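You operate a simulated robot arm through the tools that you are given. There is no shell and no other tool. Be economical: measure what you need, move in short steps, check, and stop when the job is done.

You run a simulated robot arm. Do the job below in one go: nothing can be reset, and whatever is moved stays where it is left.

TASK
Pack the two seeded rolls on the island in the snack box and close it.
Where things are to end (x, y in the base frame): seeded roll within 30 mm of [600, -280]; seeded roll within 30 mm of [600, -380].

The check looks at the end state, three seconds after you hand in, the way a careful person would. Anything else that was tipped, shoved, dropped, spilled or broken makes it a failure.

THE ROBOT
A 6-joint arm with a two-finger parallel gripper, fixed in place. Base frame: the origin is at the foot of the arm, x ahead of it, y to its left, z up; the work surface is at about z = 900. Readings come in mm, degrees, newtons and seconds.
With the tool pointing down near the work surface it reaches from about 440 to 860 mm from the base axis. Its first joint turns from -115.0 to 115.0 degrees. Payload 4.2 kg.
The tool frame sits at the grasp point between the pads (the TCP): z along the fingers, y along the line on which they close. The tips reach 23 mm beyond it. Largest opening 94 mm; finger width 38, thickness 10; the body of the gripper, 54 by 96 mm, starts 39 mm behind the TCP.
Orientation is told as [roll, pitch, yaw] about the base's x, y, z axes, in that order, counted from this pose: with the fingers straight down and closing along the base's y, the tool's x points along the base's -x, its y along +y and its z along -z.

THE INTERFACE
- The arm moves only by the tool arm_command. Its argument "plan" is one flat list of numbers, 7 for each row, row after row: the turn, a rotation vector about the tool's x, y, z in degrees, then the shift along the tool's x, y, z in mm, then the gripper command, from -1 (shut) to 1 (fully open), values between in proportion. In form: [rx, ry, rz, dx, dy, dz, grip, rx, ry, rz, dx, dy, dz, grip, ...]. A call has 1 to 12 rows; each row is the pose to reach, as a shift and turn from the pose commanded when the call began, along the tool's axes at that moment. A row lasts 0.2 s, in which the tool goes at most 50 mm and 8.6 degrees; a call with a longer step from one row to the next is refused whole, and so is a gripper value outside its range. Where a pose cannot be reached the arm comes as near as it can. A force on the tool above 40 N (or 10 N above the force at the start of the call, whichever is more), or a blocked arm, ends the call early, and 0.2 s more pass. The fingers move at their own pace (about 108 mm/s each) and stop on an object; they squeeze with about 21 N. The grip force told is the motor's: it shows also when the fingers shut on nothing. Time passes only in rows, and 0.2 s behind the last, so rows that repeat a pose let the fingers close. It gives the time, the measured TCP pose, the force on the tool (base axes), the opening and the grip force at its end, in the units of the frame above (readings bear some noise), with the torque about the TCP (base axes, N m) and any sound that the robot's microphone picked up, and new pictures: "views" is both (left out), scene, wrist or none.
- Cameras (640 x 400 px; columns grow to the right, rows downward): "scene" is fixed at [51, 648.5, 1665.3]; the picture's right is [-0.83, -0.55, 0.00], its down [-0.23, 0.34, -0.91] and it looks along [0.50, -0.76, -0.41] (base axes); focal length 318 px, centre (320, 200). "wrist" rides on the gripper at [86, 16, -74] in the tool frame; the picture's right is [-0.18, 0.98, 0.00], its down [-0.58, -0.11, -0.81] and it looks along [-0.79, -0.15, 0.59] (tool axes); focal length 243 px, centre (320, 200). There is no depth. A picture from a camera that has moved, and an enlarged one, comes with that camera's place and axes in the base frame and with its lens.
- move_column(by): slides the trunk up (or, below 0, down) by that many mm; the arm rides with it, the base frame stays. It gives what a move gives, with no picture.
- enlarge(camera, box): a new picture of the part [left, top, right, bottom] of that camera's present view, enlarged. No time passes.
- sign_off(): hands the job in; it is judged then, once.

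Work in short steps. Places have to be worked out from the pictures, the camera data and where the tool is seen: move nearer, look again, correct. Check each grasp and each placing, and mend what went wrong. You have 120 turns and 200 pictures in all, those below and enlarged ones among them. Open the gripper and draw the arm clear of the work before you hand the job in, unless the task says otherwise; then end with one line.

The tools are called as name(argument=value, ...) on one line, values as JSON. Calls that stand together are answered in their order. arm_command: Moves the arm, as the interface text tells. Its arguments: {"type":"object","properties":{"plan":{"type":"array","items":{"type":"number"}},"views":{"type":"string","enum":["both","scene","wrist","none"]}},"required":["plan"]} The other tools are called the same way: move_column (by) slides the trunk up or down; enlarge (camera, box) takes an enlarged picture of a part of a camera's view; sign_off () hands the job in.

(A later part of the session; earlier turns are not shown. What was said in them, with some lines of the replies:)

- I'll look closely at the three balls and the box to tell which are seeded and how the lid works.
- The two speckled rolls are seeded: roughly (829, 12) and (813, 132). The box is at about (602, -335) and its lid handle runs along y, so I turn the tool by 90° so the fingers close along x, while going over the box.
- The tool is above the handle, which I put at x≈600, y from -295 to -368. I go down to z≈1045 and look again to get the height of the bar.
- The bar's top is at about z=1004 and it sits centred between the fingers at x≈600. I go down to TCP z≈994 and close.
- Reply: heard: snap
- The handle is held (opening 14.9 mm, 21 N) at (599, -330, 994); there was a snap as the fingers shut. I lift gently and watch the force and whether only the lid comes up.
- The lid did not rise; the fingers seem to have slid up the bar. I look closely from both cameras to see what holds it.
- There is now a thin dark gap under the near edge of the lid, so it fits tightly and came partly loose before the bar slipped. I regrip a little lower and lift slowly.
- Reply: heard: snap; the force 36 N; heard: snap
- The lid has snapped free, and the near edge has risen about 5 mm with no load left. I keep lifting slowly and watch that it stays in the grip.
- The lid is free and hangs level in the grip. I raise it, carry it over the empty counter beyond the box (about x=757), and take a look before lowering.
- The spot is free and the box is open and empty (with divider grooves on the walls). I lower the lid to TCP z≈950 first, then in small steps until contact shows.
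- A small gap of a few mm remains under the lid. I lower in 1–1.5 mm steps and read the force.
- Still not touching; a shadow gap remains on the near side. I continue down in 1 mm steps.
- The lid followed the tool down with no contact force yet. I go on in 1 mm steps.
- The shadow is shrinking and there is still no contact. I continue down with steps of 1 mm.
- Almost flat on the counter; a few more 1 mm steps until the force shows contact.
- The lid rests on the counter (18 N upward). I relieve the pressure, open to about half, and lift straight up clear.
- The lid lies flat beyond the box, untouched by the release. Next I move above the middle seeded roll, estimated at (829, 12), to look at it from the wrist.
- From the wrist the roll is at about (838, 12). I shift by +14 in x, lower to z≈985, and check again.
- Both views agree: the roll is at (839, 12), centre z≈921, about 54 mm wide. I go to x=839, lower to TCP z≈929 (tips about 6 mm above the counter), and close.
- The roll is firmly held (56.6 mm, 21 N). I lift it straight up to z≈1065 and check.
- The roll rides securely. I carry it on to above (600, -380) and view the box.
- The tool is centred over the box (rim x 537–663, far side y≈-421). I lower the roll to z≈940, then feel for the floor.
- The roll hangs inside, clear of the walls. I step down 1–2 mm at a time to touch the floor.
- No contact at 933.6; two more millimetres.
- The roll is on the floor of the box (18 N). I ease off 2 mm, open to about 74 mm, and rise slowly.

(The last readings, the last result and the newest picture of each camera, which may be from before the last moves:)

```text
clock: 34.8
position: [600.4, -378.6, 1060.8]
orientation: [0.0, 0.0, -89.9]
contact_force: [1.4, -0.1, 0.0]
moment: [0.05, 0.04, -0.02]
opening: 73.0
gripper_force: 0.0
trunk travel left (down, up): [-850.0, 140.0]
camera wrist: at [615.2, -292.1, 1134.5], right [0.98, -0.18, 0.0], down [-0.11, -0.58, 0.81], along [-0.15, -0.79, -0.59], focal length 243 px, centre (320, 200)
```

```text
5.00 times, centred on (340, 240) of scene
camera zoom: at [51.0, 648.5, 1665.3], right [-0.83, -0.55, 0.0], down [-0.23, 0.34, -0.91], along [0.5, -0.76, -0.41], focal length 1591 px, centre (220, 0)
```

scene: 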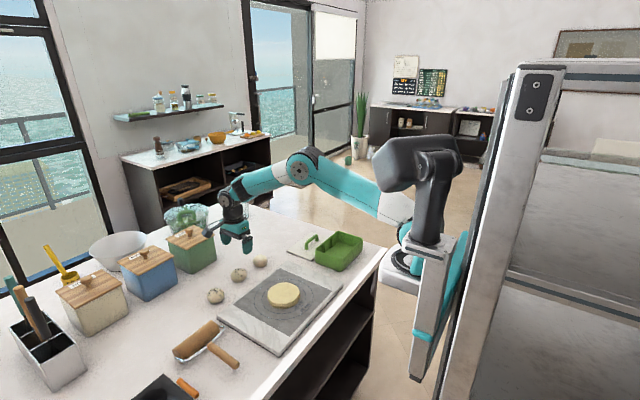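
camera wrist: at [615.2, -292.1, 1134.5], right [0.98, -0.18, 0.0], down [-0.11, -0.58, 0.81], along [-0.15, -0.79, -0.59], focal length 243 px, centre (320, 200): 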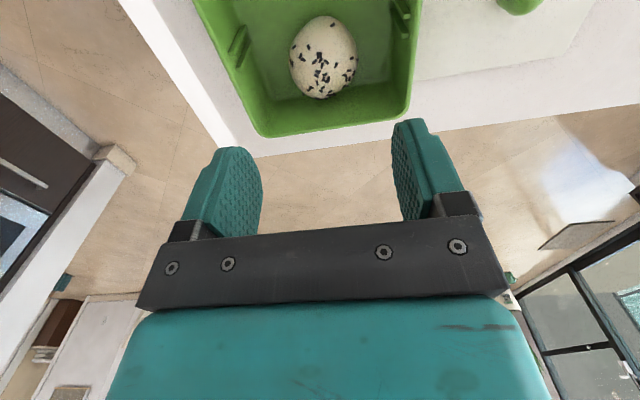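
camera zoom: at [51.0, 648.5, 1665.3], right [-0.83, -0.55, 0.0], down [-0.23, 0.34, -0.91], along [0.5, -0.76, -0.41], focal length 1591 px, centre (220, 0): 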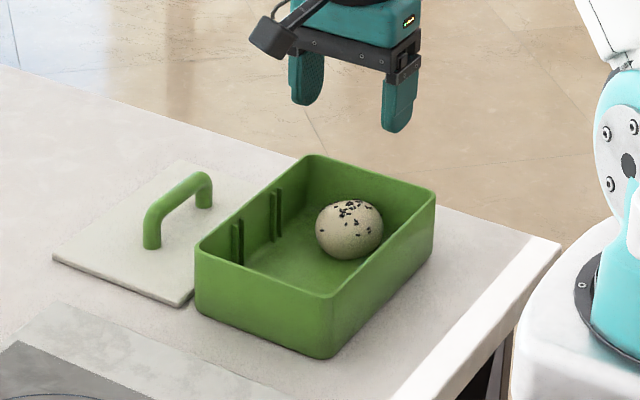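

The first roll sits at about (601, -381). Now I travel to the second seeded roll, which I put near (822, 132) after correcting by the offset seen on the first.

arm_command(plan=[0, 0, 0, 42, 18, -2, 0.55, 0, 0, 0, 85, 37, -4, 0.6, 0, 0, 0, 128, 55, -6, 0.7, 0, 0, 0, 170, 74, -6, 0.8, 0, 0, 0, 213, 92, -6, 0.9, 0, 0, 0, 256, 111, -6, 1, 0, 0, 0, 298, 129, -6, 1, 0, 0, 0, 341, 148, -6, 1, 0, 0, 0, 384, 166, -6, 1, 0, 0, 0, 426, 185, -6, 1, 0, 0, 0, 469, 203, -6, 1, 0, 0, 0, 511, 222, -6, 1])

```text
clock: 37.4
position: [823.8, 132.5, 1066.8]
orientation: [-0.2, 0.1, -90.2]
contact_force: [0.8, -0.1, 0.2]
moment: [0.03, -0.05, -0.04]
opening: 94.0
gripper_force: 0.0
trunk travel left (down, up): [-850.0, 140.0]
camera wrist: at [838.7, 219.2, 1141.7], right [0.98, -0.19, 0.0], down [-0.11, -0.58, 0.81], along [-0.15, -0.79, -0.59], focal length 243 px, centre (320, 200)
```

scene: 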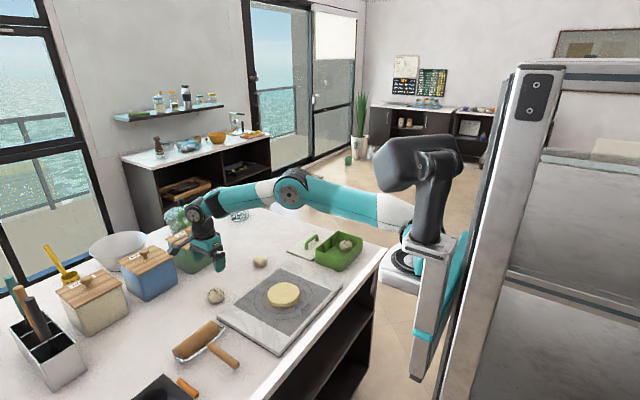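
wrist: 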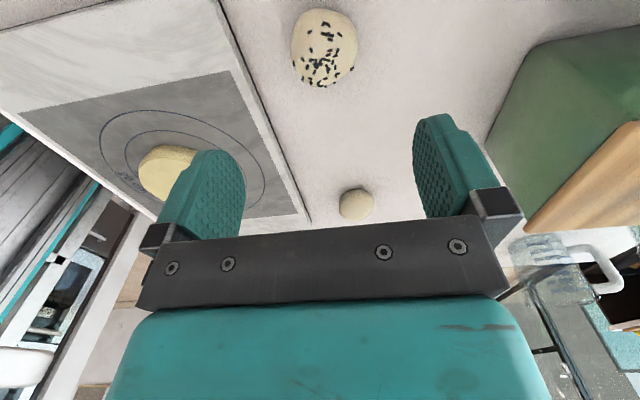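

The roll is at about (825, 133), nearly under the tool. I lower to z≈985 and verify.

arm_command(plan=[0, 0, 0, 0, 0, 28, 1, 0, 0, 0, 0, 0, 56, 1, 0, 0, 0, 0, 0, 82, 1, 0, 0, 0, 0, 0, 82, 1], views="wrist")

```text
clock: 38.4
position: [823.5, 131.9, 986.4]
orientation: [0.1, 0.1, -90.0]
contact_force: [0.6, 0.4, 0.0]
moment: [-0.02, 0.03, 0.03]
opening: 94.0
gripper_force: 0.1
trunk travel left (down, up): [-850.0, 140.0]
camera wrist: at [838.7, 217.4, 1060.6], right [0.98, -0.18, 0.0], down [-0.11, -0.58, 0.81], along [-0.15, -0.79, -0.59], focal length 243 px, centre (320, 200)
```

wrist: 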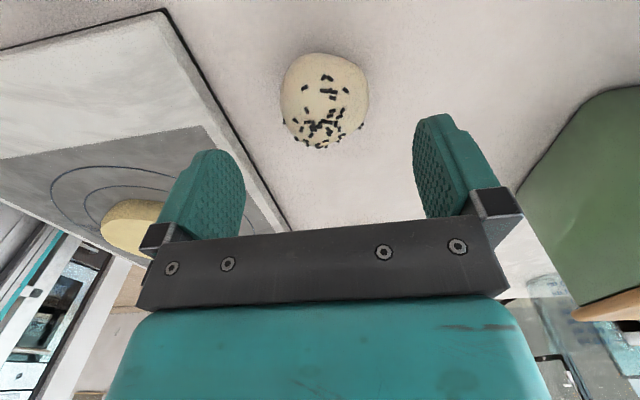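

The roll is at (826, 135). I shift +2 in x and y, narrow the opening a bit to stay clear of the board's edge, lower to z≈929 and close.

arm_command(plan=[0, 0, 0, 2, 2, 0, 0.75, 0, 0, 0, 2, 2, 20, 0.75, 0, 0, 0, 2, 2, 40, 0.75, 0, 0, 0, 2, 2, 52, 0.75, 0, 0, 0, 2, 2, 58, 0.75, 0, 0, 0, 2, 2, 58, 0.75, 0, 0, 0, 2, 2, 58, -1, 0, 0, 0, 2, 2, 58, -1, 0, 0, 0, 2, 2, 58, -1], views="wrist")

```text
clock: 40.4
position: [823.4, 134.8, 927.4]
orientation: [0.0, 0.0, -90.1]
contact_force: [0.2, -0.5, 0.3]
moment: [-0.03, -0.02, -0.04]
opening: 56.5
gripper_force: 21.1
trunk travel left (down, up): [-850.0, 140.0]
camera wrist: at [839.9, 220.8, 1002.0], right [0.98, -0.18, 0.0], down [-0.11, -0.58, 0.81], along [-0.15, -0.79, -0.59], focal length 243 px, centre (320, 200)
```

wrist: 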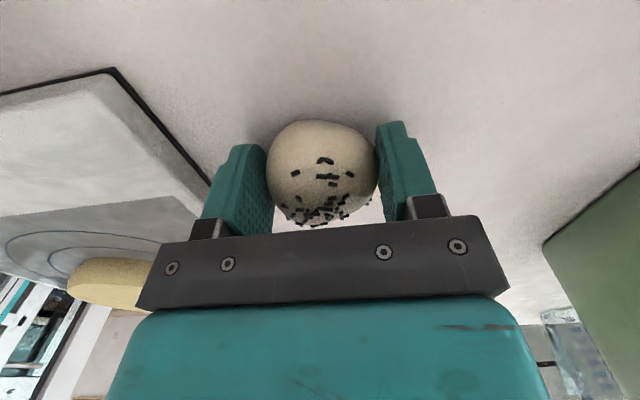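

Held at 56.5 mm. I lift to z≈1065 and start carrying it toward the box.

arm_command(plan=[0, 0, 0, 0, 0, -15, -1, 0, 0, 0, 0, 0, -45, -1, 0, 0, 0, 0, 0, -80, -1, 0, 0, 0, 0, 0, -110, -1, 0, 0, 0, 0, 0, -137, -1, 0, 0, 0, -30, -16, -137, -1, 0, 0, 0, -65, -35, -137, -1, 0, 0, 0, -103, -56, -137, -1, 0, 0, 0, -141, -76, -137, -1, 0, 0, 0, -179, -97, -137, -1, 0, 0, 0, -217, -117, -137, -1, 0, 0, 0, -250, -135, -137, -1], views="none")

```text
clock: 43.0
position: [690.9, -113.9, 1064.2]
orientation: [0.0, 0.0, -90.0]
contact_force: [0.6, -0.2, -0.7]
moment: [-0.01, 0.02, 0.02]
opening: 56.5
gripper_force: 21.2
trunk travel left (down, up): [-850.0, 140.0]
```

Still held. I carry on to above (600, -280).

arm_command(plan=[0, 0, 0, -34, -18, 0, -1, 0, 0, 0, -68, -36, 0, -1, 0, 0, 0, -102, -54, 0, -1, 0, 0, 0, -136, -72, 0, -1, 0, 0, 0, -165, -90, 0, -1, 0, 0, 0, -165, -90, 0, -1], views="wrist")

```text
clock: 44.4
position: [599.6, -281.3, 1065.8]
orientation: [0.0, 0.0, -90.0]
contact_force: [0.1, -0.5, -1.0]
moment: [-0.02, -0.04, 0.01]
opening: 56.5
gripper_force: 21.2
trunk travel left (down, up): [-850.0, 140.0]
camera wrist: at [616.4, -195.0, 1139.5], right [0.98, -0.18, 0.0], down [-0.11, -0.58, 0.81], along [-0.15, -0.79, -0.59], focal length 243 px, centre (320, 200)
```

wrist: 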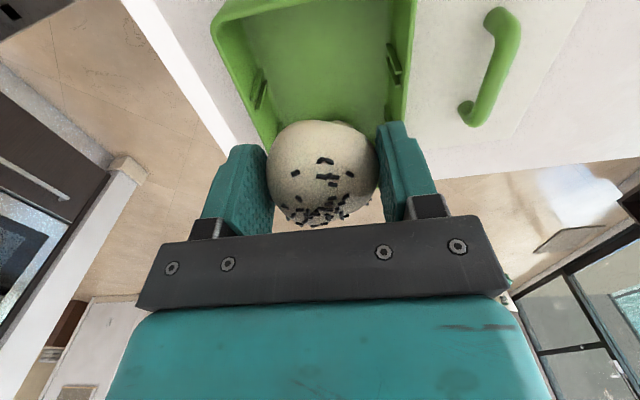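

Centred over the near half of the box. I lower it to z≈938, then feel for the floor.

arm_command(plan=[0, 0, 0, 0, 0, 35, -1, 0, 0, 0, 0, 0, 70, -1, 0, 0, 0, 0, 0, 95, -1, 0, 0, 0, 0, 0, 110, -1, 0, 0, 0, 0, 0, 120, -1, 0, 0, 0, 0, 0, 126, -1, 0, 0, 0, 0, 0, 129, -1], views="wrist")

arm_command(plan=[0, 0, 0, 0, 0, 1, -1, 0, 0, 0, 0, 0, 2, -1, 0, 0, 0, 0, 0, 3, -1], views="none")

```text
clock: 46.0
position: [600.6, -281.6, 935.0]
orientation: [-0.1, -0.1, -90.0]
contact_force: [0.7, -0.2, -1.0]
moment: [0.02, -0.01, 0.0]
opening: 56.7
gripper_force: 21.2
trunk travel left (down, up): [-850.0, 140.0]
camera wrist: at [615.4, -194.4, 1009.2], right [0.98, -0.18, 0.0], down [-0.11, -0.58, 0.81], along [-0.15, -0.79, -0.59], focal length 243 px, centre (320, 200)
```

wrist: 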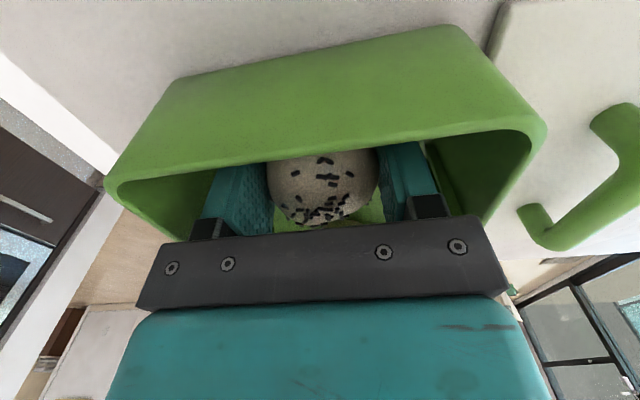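

```text
clock: 46.8
position: [599.9, -280.7, 933.2]
orientation: [0.0, 0.0, -89.8]
contact_force: [-2.3, 0.3, 8.7]
moment: [0.02, 0.03, 0.01]
opening: 56.4
gripper_force: 21.2
trunk travel left (down, up): [-850.0, 140.0]
```

The roll touches the floor (9 N). I ease off, open to about 73 mm and rise.

arm_command(plan=[0, 0, 0, 0, 0, -1, -1, 0, 0, 0, 0, 0, -1, 0.55, 0, 0, 0, 0, 0, -1, 0.55, 0, 0, 0, 0, 0, -12, 0.55, 0, 0, 0, 0, 0, -30, 0.55, 0, 0, 0, 0, 0, -60, 0.55, 0, 0, 0, 0, 0, -100, 0.55, 0, 0, 0, 0, 0, -130, 0.55], views="wrist")

enlarge(camera="scene", box=[280, 210, 380, 290])

```text
clock: 48.6
position: [600.7, -280.0, 1061.4]
orientation: [0.0, -0.1, -89.9]
contact_force: [0.1, -0.2, -0.7]
moment: [0.02, 0.05, 0.01]
opening: 72.8
gripper_force: 0.0
trunk travel left (down, up): [-850.0, 140.0]
camera wrist: at [615.5, -194.2, 1136.8], right [0.98, -0.18, 0.0], down [-0.11, -0.58, 0.81], along [-0.15, -0.79, -0.59], focal length 243 px, centre (320, 200)
```

wrist: 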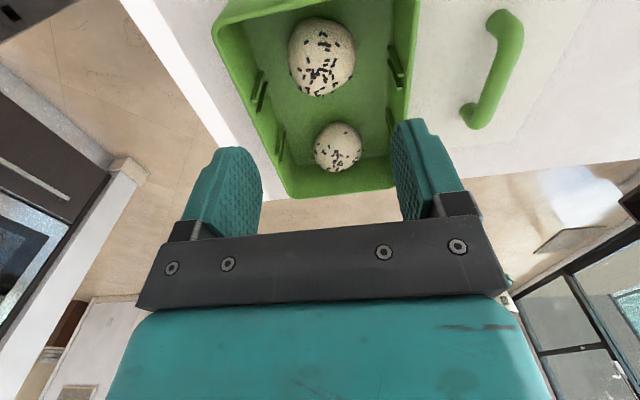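

```text
5.00 times, centred on (330, 250) of scene
camera zoom: at [51.0, 648.5, 1665.3], right [-0.83, -0.55, 0.0], down [-0.23, 0.34, -0.91], along [0.5, -0.76, -0.41], focal length 1591 px, centre (270, -50)
```

zoom: 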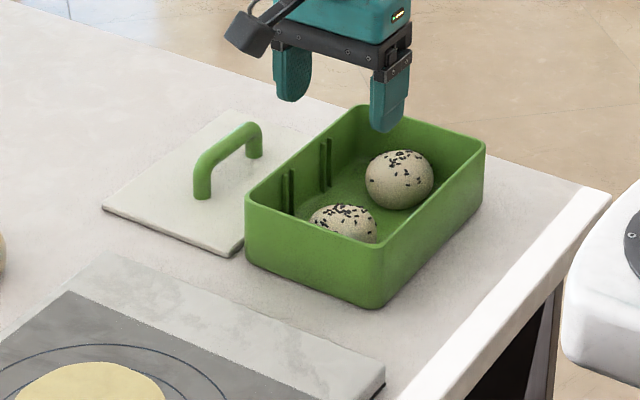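

Both rolls are inside at about their targets. Now I go above the lid's handle at (756.5, -330) with the same pose as when I released it.

arm_command(plan=[0, 0, 0, -10, 30, 0, 0.3, 0, 0, 0, -20, 60, 0, 0, 0, 0, 0, -30, 90, 0, 0, 0, 0, 0, -40, 120, 0, 0, 0, 0, 0, -50, 156, 0, 0, 0, 0, 0, -50, 156, 30, 0, 0, 0, 0, -50, 156, 60, 0, 0, 0, 0, -50, 156, 60, 0], views="wrist")

```text
clock: 50.4
position: [754.3, -331.6, 1001.3]
orientation: [-0.1, 0.0, -90.1]
contact_force: [0.5, -0.1, 0.4]
moment: [-0.01, 0.01, -0.01]
opening: 47.0
gripper_force: 0.0
trunk travel left (down, up): [-850.0, 140.0]
camera wrist: at [769.8, -245.4, 1075.7], right [0.98, -0.18, 0.0], down [-0.11, -0.58, 0.81], along [-0.15, -0.79, -0.59], focal length 243 px, centre (320, 200)
```

wrist: 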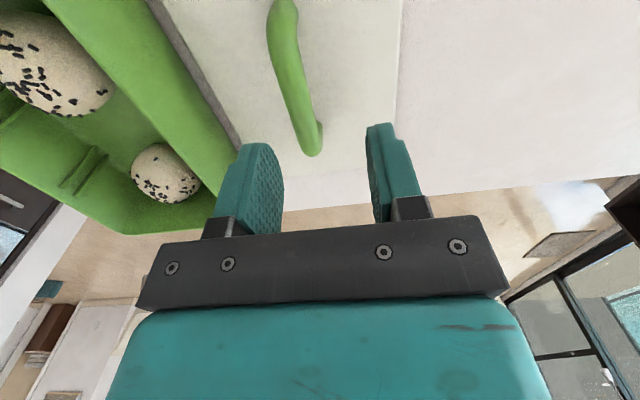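

The handle is between the fingers as before. I lower 70 mm to the old grip height and close.

arm_command(plan=[0, 0, 0, 1, 1, 25, 0, 0, 0, 0, 1, 1, 45, 0, 0, 0, 0, 1, 1, 60, 0, 0, 0, 0, 1, 1, 69, 0, 0, 0, 0, 1, 1, 69, -0.4, 0, 0, 0, 1, 1, 69, -1, 0, 0, 0, 1, 1, 69, -1, 0, 0, 0, 1, 1, 69, -1], views="wrist")

enlarge(camera="scene", box=[280, 210, 380, 290])

```text
clock: 52.2
position: [755.7, -329.2, 933.2]
orientation: [0.1, 0.1, -90.1]
contact_force: [0.1, -0.5, 0.9]
moment: [-0.03, -0.01, 0.01]
opening: 14.6
gripper_force: 21.1
trunk travel left (down, up): [-850.0, 140.0]
camera wrist: at [771.7, -242.7, 1006.6], right [0.98, -0.18, 0.0], down [-0.11, -0.58, 0.81], along [-0.15, -0.79, -0.59], focal length 243 px, centre (320, 200)
```

wrist: 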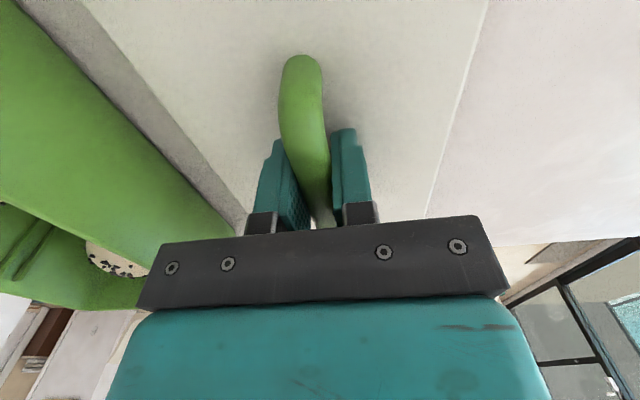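

```text
5.00 times, centred on (330, 250) of scene
camera zoom: at [51.0, 648.5, 1665.3], right [-0.83, -0.55, 0.0], down [-0.23, 0.34, -0.91], along [0.5, -0.76, -0.41], focal length 1591 px, centre (270, -50)
```

zoom: 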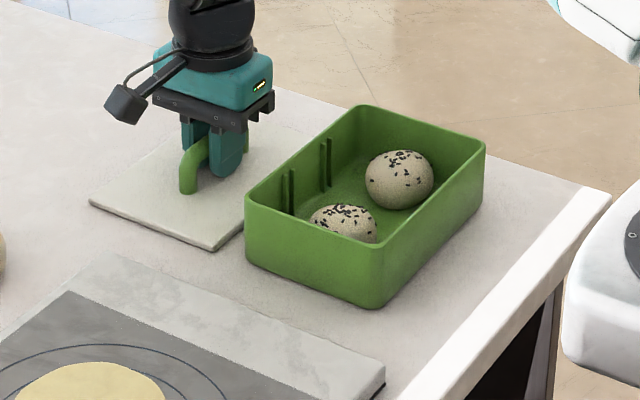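

The handle is centred and held, and the lid is where it was when I set it down. I lift it and carry it back over the box at x≈600.

arm_command(plan=[0, 0, 0, 0, 0, -10, -1, 0, 0, 0, 0, 0, -40, -1, 0, 0, 0, 0, 0, -75, -1, 0, 0, 0, 0, 0, -105, -1, 0, 0, 0, 0, -30, -105, -1, 0, 0, 0, 0, -65, -105, -1, 0, 0, 0, 0, -100, -105, -1, 0, 0, 0, 0, -135, -105, -1, 0, 0, 0, 0, -156, -105, -1, 0, 0, 0, 0, -156, -105, -1], views="wrist")

enlarge(camera="scene", box=[290, 200, 390, 280])

```text
clock: 54.4
position: [601.1, -329.8, 1039.6]
orientation: [0.1, 0.0, -90.0]
contact_force: [-0.5, 0.6, -0.4]
moment: [-0.01, 0.01, 0.03]
opening: 15.1
gripper_force: 20.7
trunk travel left (down, up): [-850.0, 140.0]
camera wrist: at [617.4, -243.7, 1113.2], right [0.98, -0.18, 0.0], down [-0.11, -0.58, 0.81], along [-0.15, -0.79, -0.59], focal length 243 px, centre (320, 200)
```

wrist: 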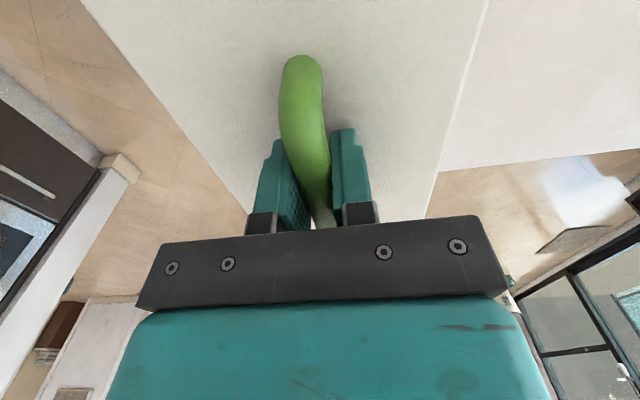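

```text
5.00 times, centred on (340, 240) of scene
camera zoom: at [51.0, 648.5, 1665.3], right [-0.83, -0.55, 0.0], down [-0.23, 0.34, -0.91], along [0.5, -0.76, -0.41], focal length 1591 px, centre (220, 0)
```

zoom: 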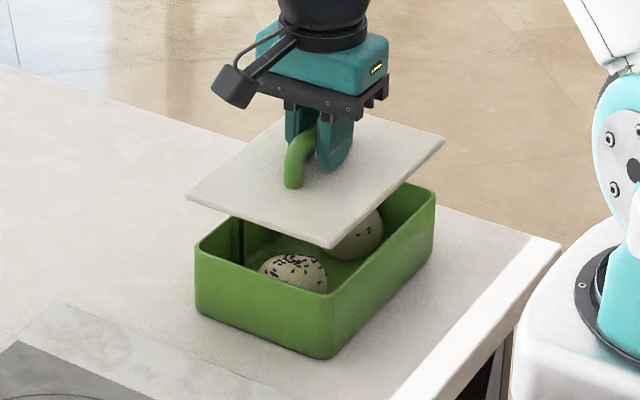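

The lid lines up with the box to about a millimetre compared with its original outline. I lower to z≈1000 and then in small steps onto the rim.

arm_command(plan=[0, 0, 0, 0, -1, 15, -1, 0, 0, 0, 0, -1, 28, -1, 0, 0, 0, 0, -1, 35, -1, 0, 0, 0, 0, -1, 38, -1, 0, 0, 0, 0, -1, 40, -1], views="none")

enlarge(camera="scene", box=[310, 225, 365, 275])

```text
clock: 55.6
position: [600.0, -329.4, 997.9]
orientation: [0.1, 0.0, -90.0]
contact_force: [0.2, 0.0, -0.7]
moment: [-0.01, 0.01, -0.02]
opening: 14.9
gripper_force: 20.8
trunk travel left (down, up): [-850.0, 140.0]
```

```text
8.00 times, centred on (338, 250) of scene
camera zoom: at [51.0, 648.5, 1665.3], right [-0.83, -0.55, 0.0], down [-0.23, 0.34, -0.91], along [0.5, -0.76, -0.41], focal length 2546 px, centre (180, -200)
```

zoom: 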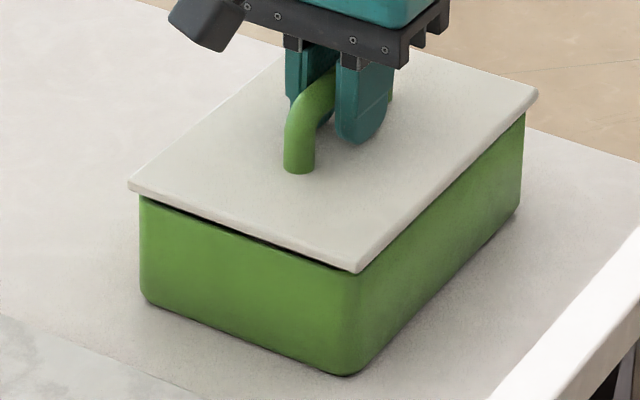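

Gap of about 2–3 mm left and well aligned. I press down in 1 mm steps and listen for the snap.

arm_command(plan=[0, 0, 0, 0, 0, 1, -1, 0, 0, 0, 0, 0, 2, -1, 0, 0, 0, 0, 0, 3, -1, 0, 0, 0, 0, 0, 4, -1, 0, 0, 0, 0, 0, 5, -1], views="none")

enlarge(camera="scene", box=[310, 225, 365, 275])

```text
clock: 56.8
position: [600.4, -330.0, 994.5]
orientation: [0.1, -0.1, -90.0]
contact_force: [1.8, 1.6, 4.5]
moment: [0.16, -0.02, -0.03]
opening: 14.8
gripper_force: 21.1
trunk travel left (down, up): [-850.0, 140.0]
heard: snap
```

```text
8.00 times, centred on (338, 250) of scene
camera zoom: at [51.0, 648.5, 1665.3], right [-0.83, -0.55, 0.0], down [-0.23, 0.34, -0.91], along [0.5, -0.76, -0.41], focal length 2546 px, centre (180, -200)
```

zoom: 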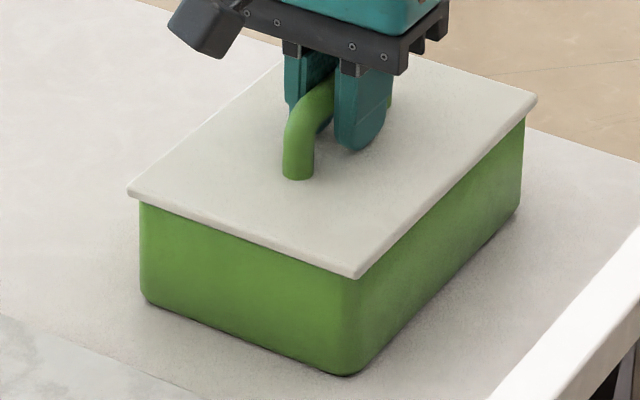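

It snapped shut, and the lid's corners match the original closed outline. I press 1.5 mm more to be sure, then ease off, release and rise.

arm_command(plan=[0, 0, 0, 0, 0, 1.5, -1, 0, 0, 0, 0, 0, 1.5, -1, 0, 0, 0, 0, 0, 0, -1, 0, 0, 0, 0, 0, 0, -1], views="none")

arm_command(plan=[0, 0, 0, 0, 0, 0, -0.3, 0, 0, 0, 0, 0, 0, 0, 0, 0, 0, 0, 0, 0, 0, 0, 0, 0, 0, 0, -20, 0, 0, 0, 0, 0, 0, -50, 0, 0, 0, 0, 0, 0, -95, 0, 0, 0, 0, 0, 0, -140, 0, 0, 0, 0, 0, 0, -185, 0, 0, 0, 0, 35, 0, -210, 0, 0, 0, 0, 80, 0, -210, 0, 0, 0, 0, 125, 0, -210, 0])

enlarge(camera="scene", box=[310, 225, 365, 275])

```text
clock: 57.8
position: [600.5, -329.3, 995.0]
orientation: [0.0, -0.1, -90.0]
contact_force: [6.7, -1.6, 16.7]
moment: [-0.18, -0.02, 0.02]
opening: 14.6
gripper_force: 21.3
trunk travel left (down, up): [-850.0, 140.0]
```

```text
clock: 60.2
position: [600.3, -204.1, 1202.4]
orientation: [0.0, 0.0, -90.0]
contact_force: [0.1, -0.5, -0.6]
moment: [0.03, -0.02, -0.02]
opening: 46.7
gripper_force: 0.1
trunk travel left (down, up): [-850.0, 140.0]
camera wrist: at [615.8, -117.6, 1277.3], right [0.98, -0.18, 0.0], down [-0.11, -0.58, 0.81], along [-0.15, -0.79, -0.59], focal length 243 px, centre (320, 200)
```

scene: 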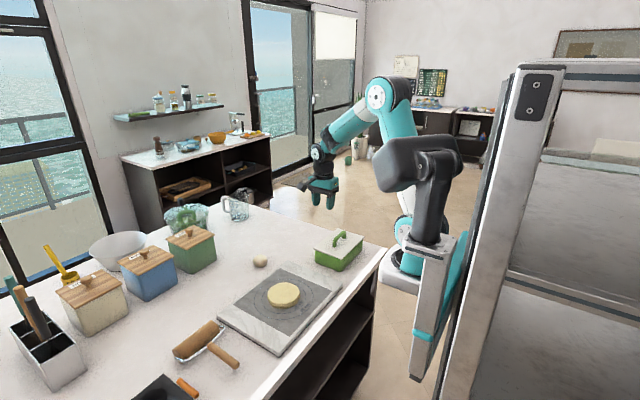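
wrist: 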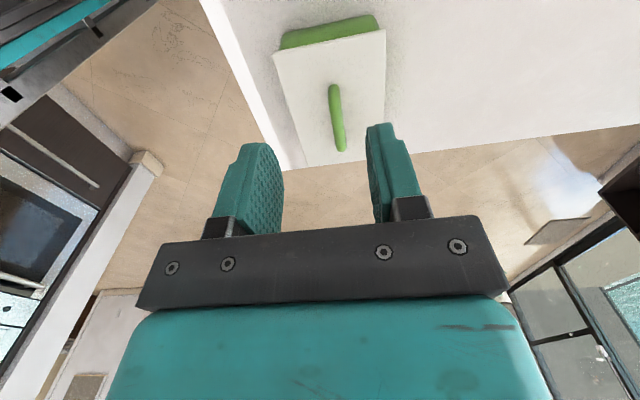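

```text
8.00 times, centred on (338, 250) of scene
camera zoom: at [51.0, 648.5, 1665.3], right [-0.83, -0.55, 0.0], down [-0.23, 0.34, -0.91], along [0.5, -0.76, -0.41], focal length 2546 px, centre (180, -200)
```

zoom: 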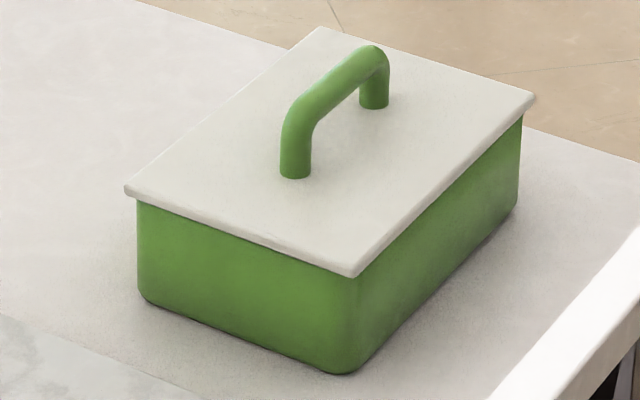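

The lid is flush, the plain roll, board and dough are where they were, and the arm is clear with the gripper open. I hand in.

sign_off()

```text
The job is handed in.
```

Both seeded rolls are in the snack box, set down at about (600, -280) and (601, -380). The lid is snapped shut, and the arm is clear with the gripper open.
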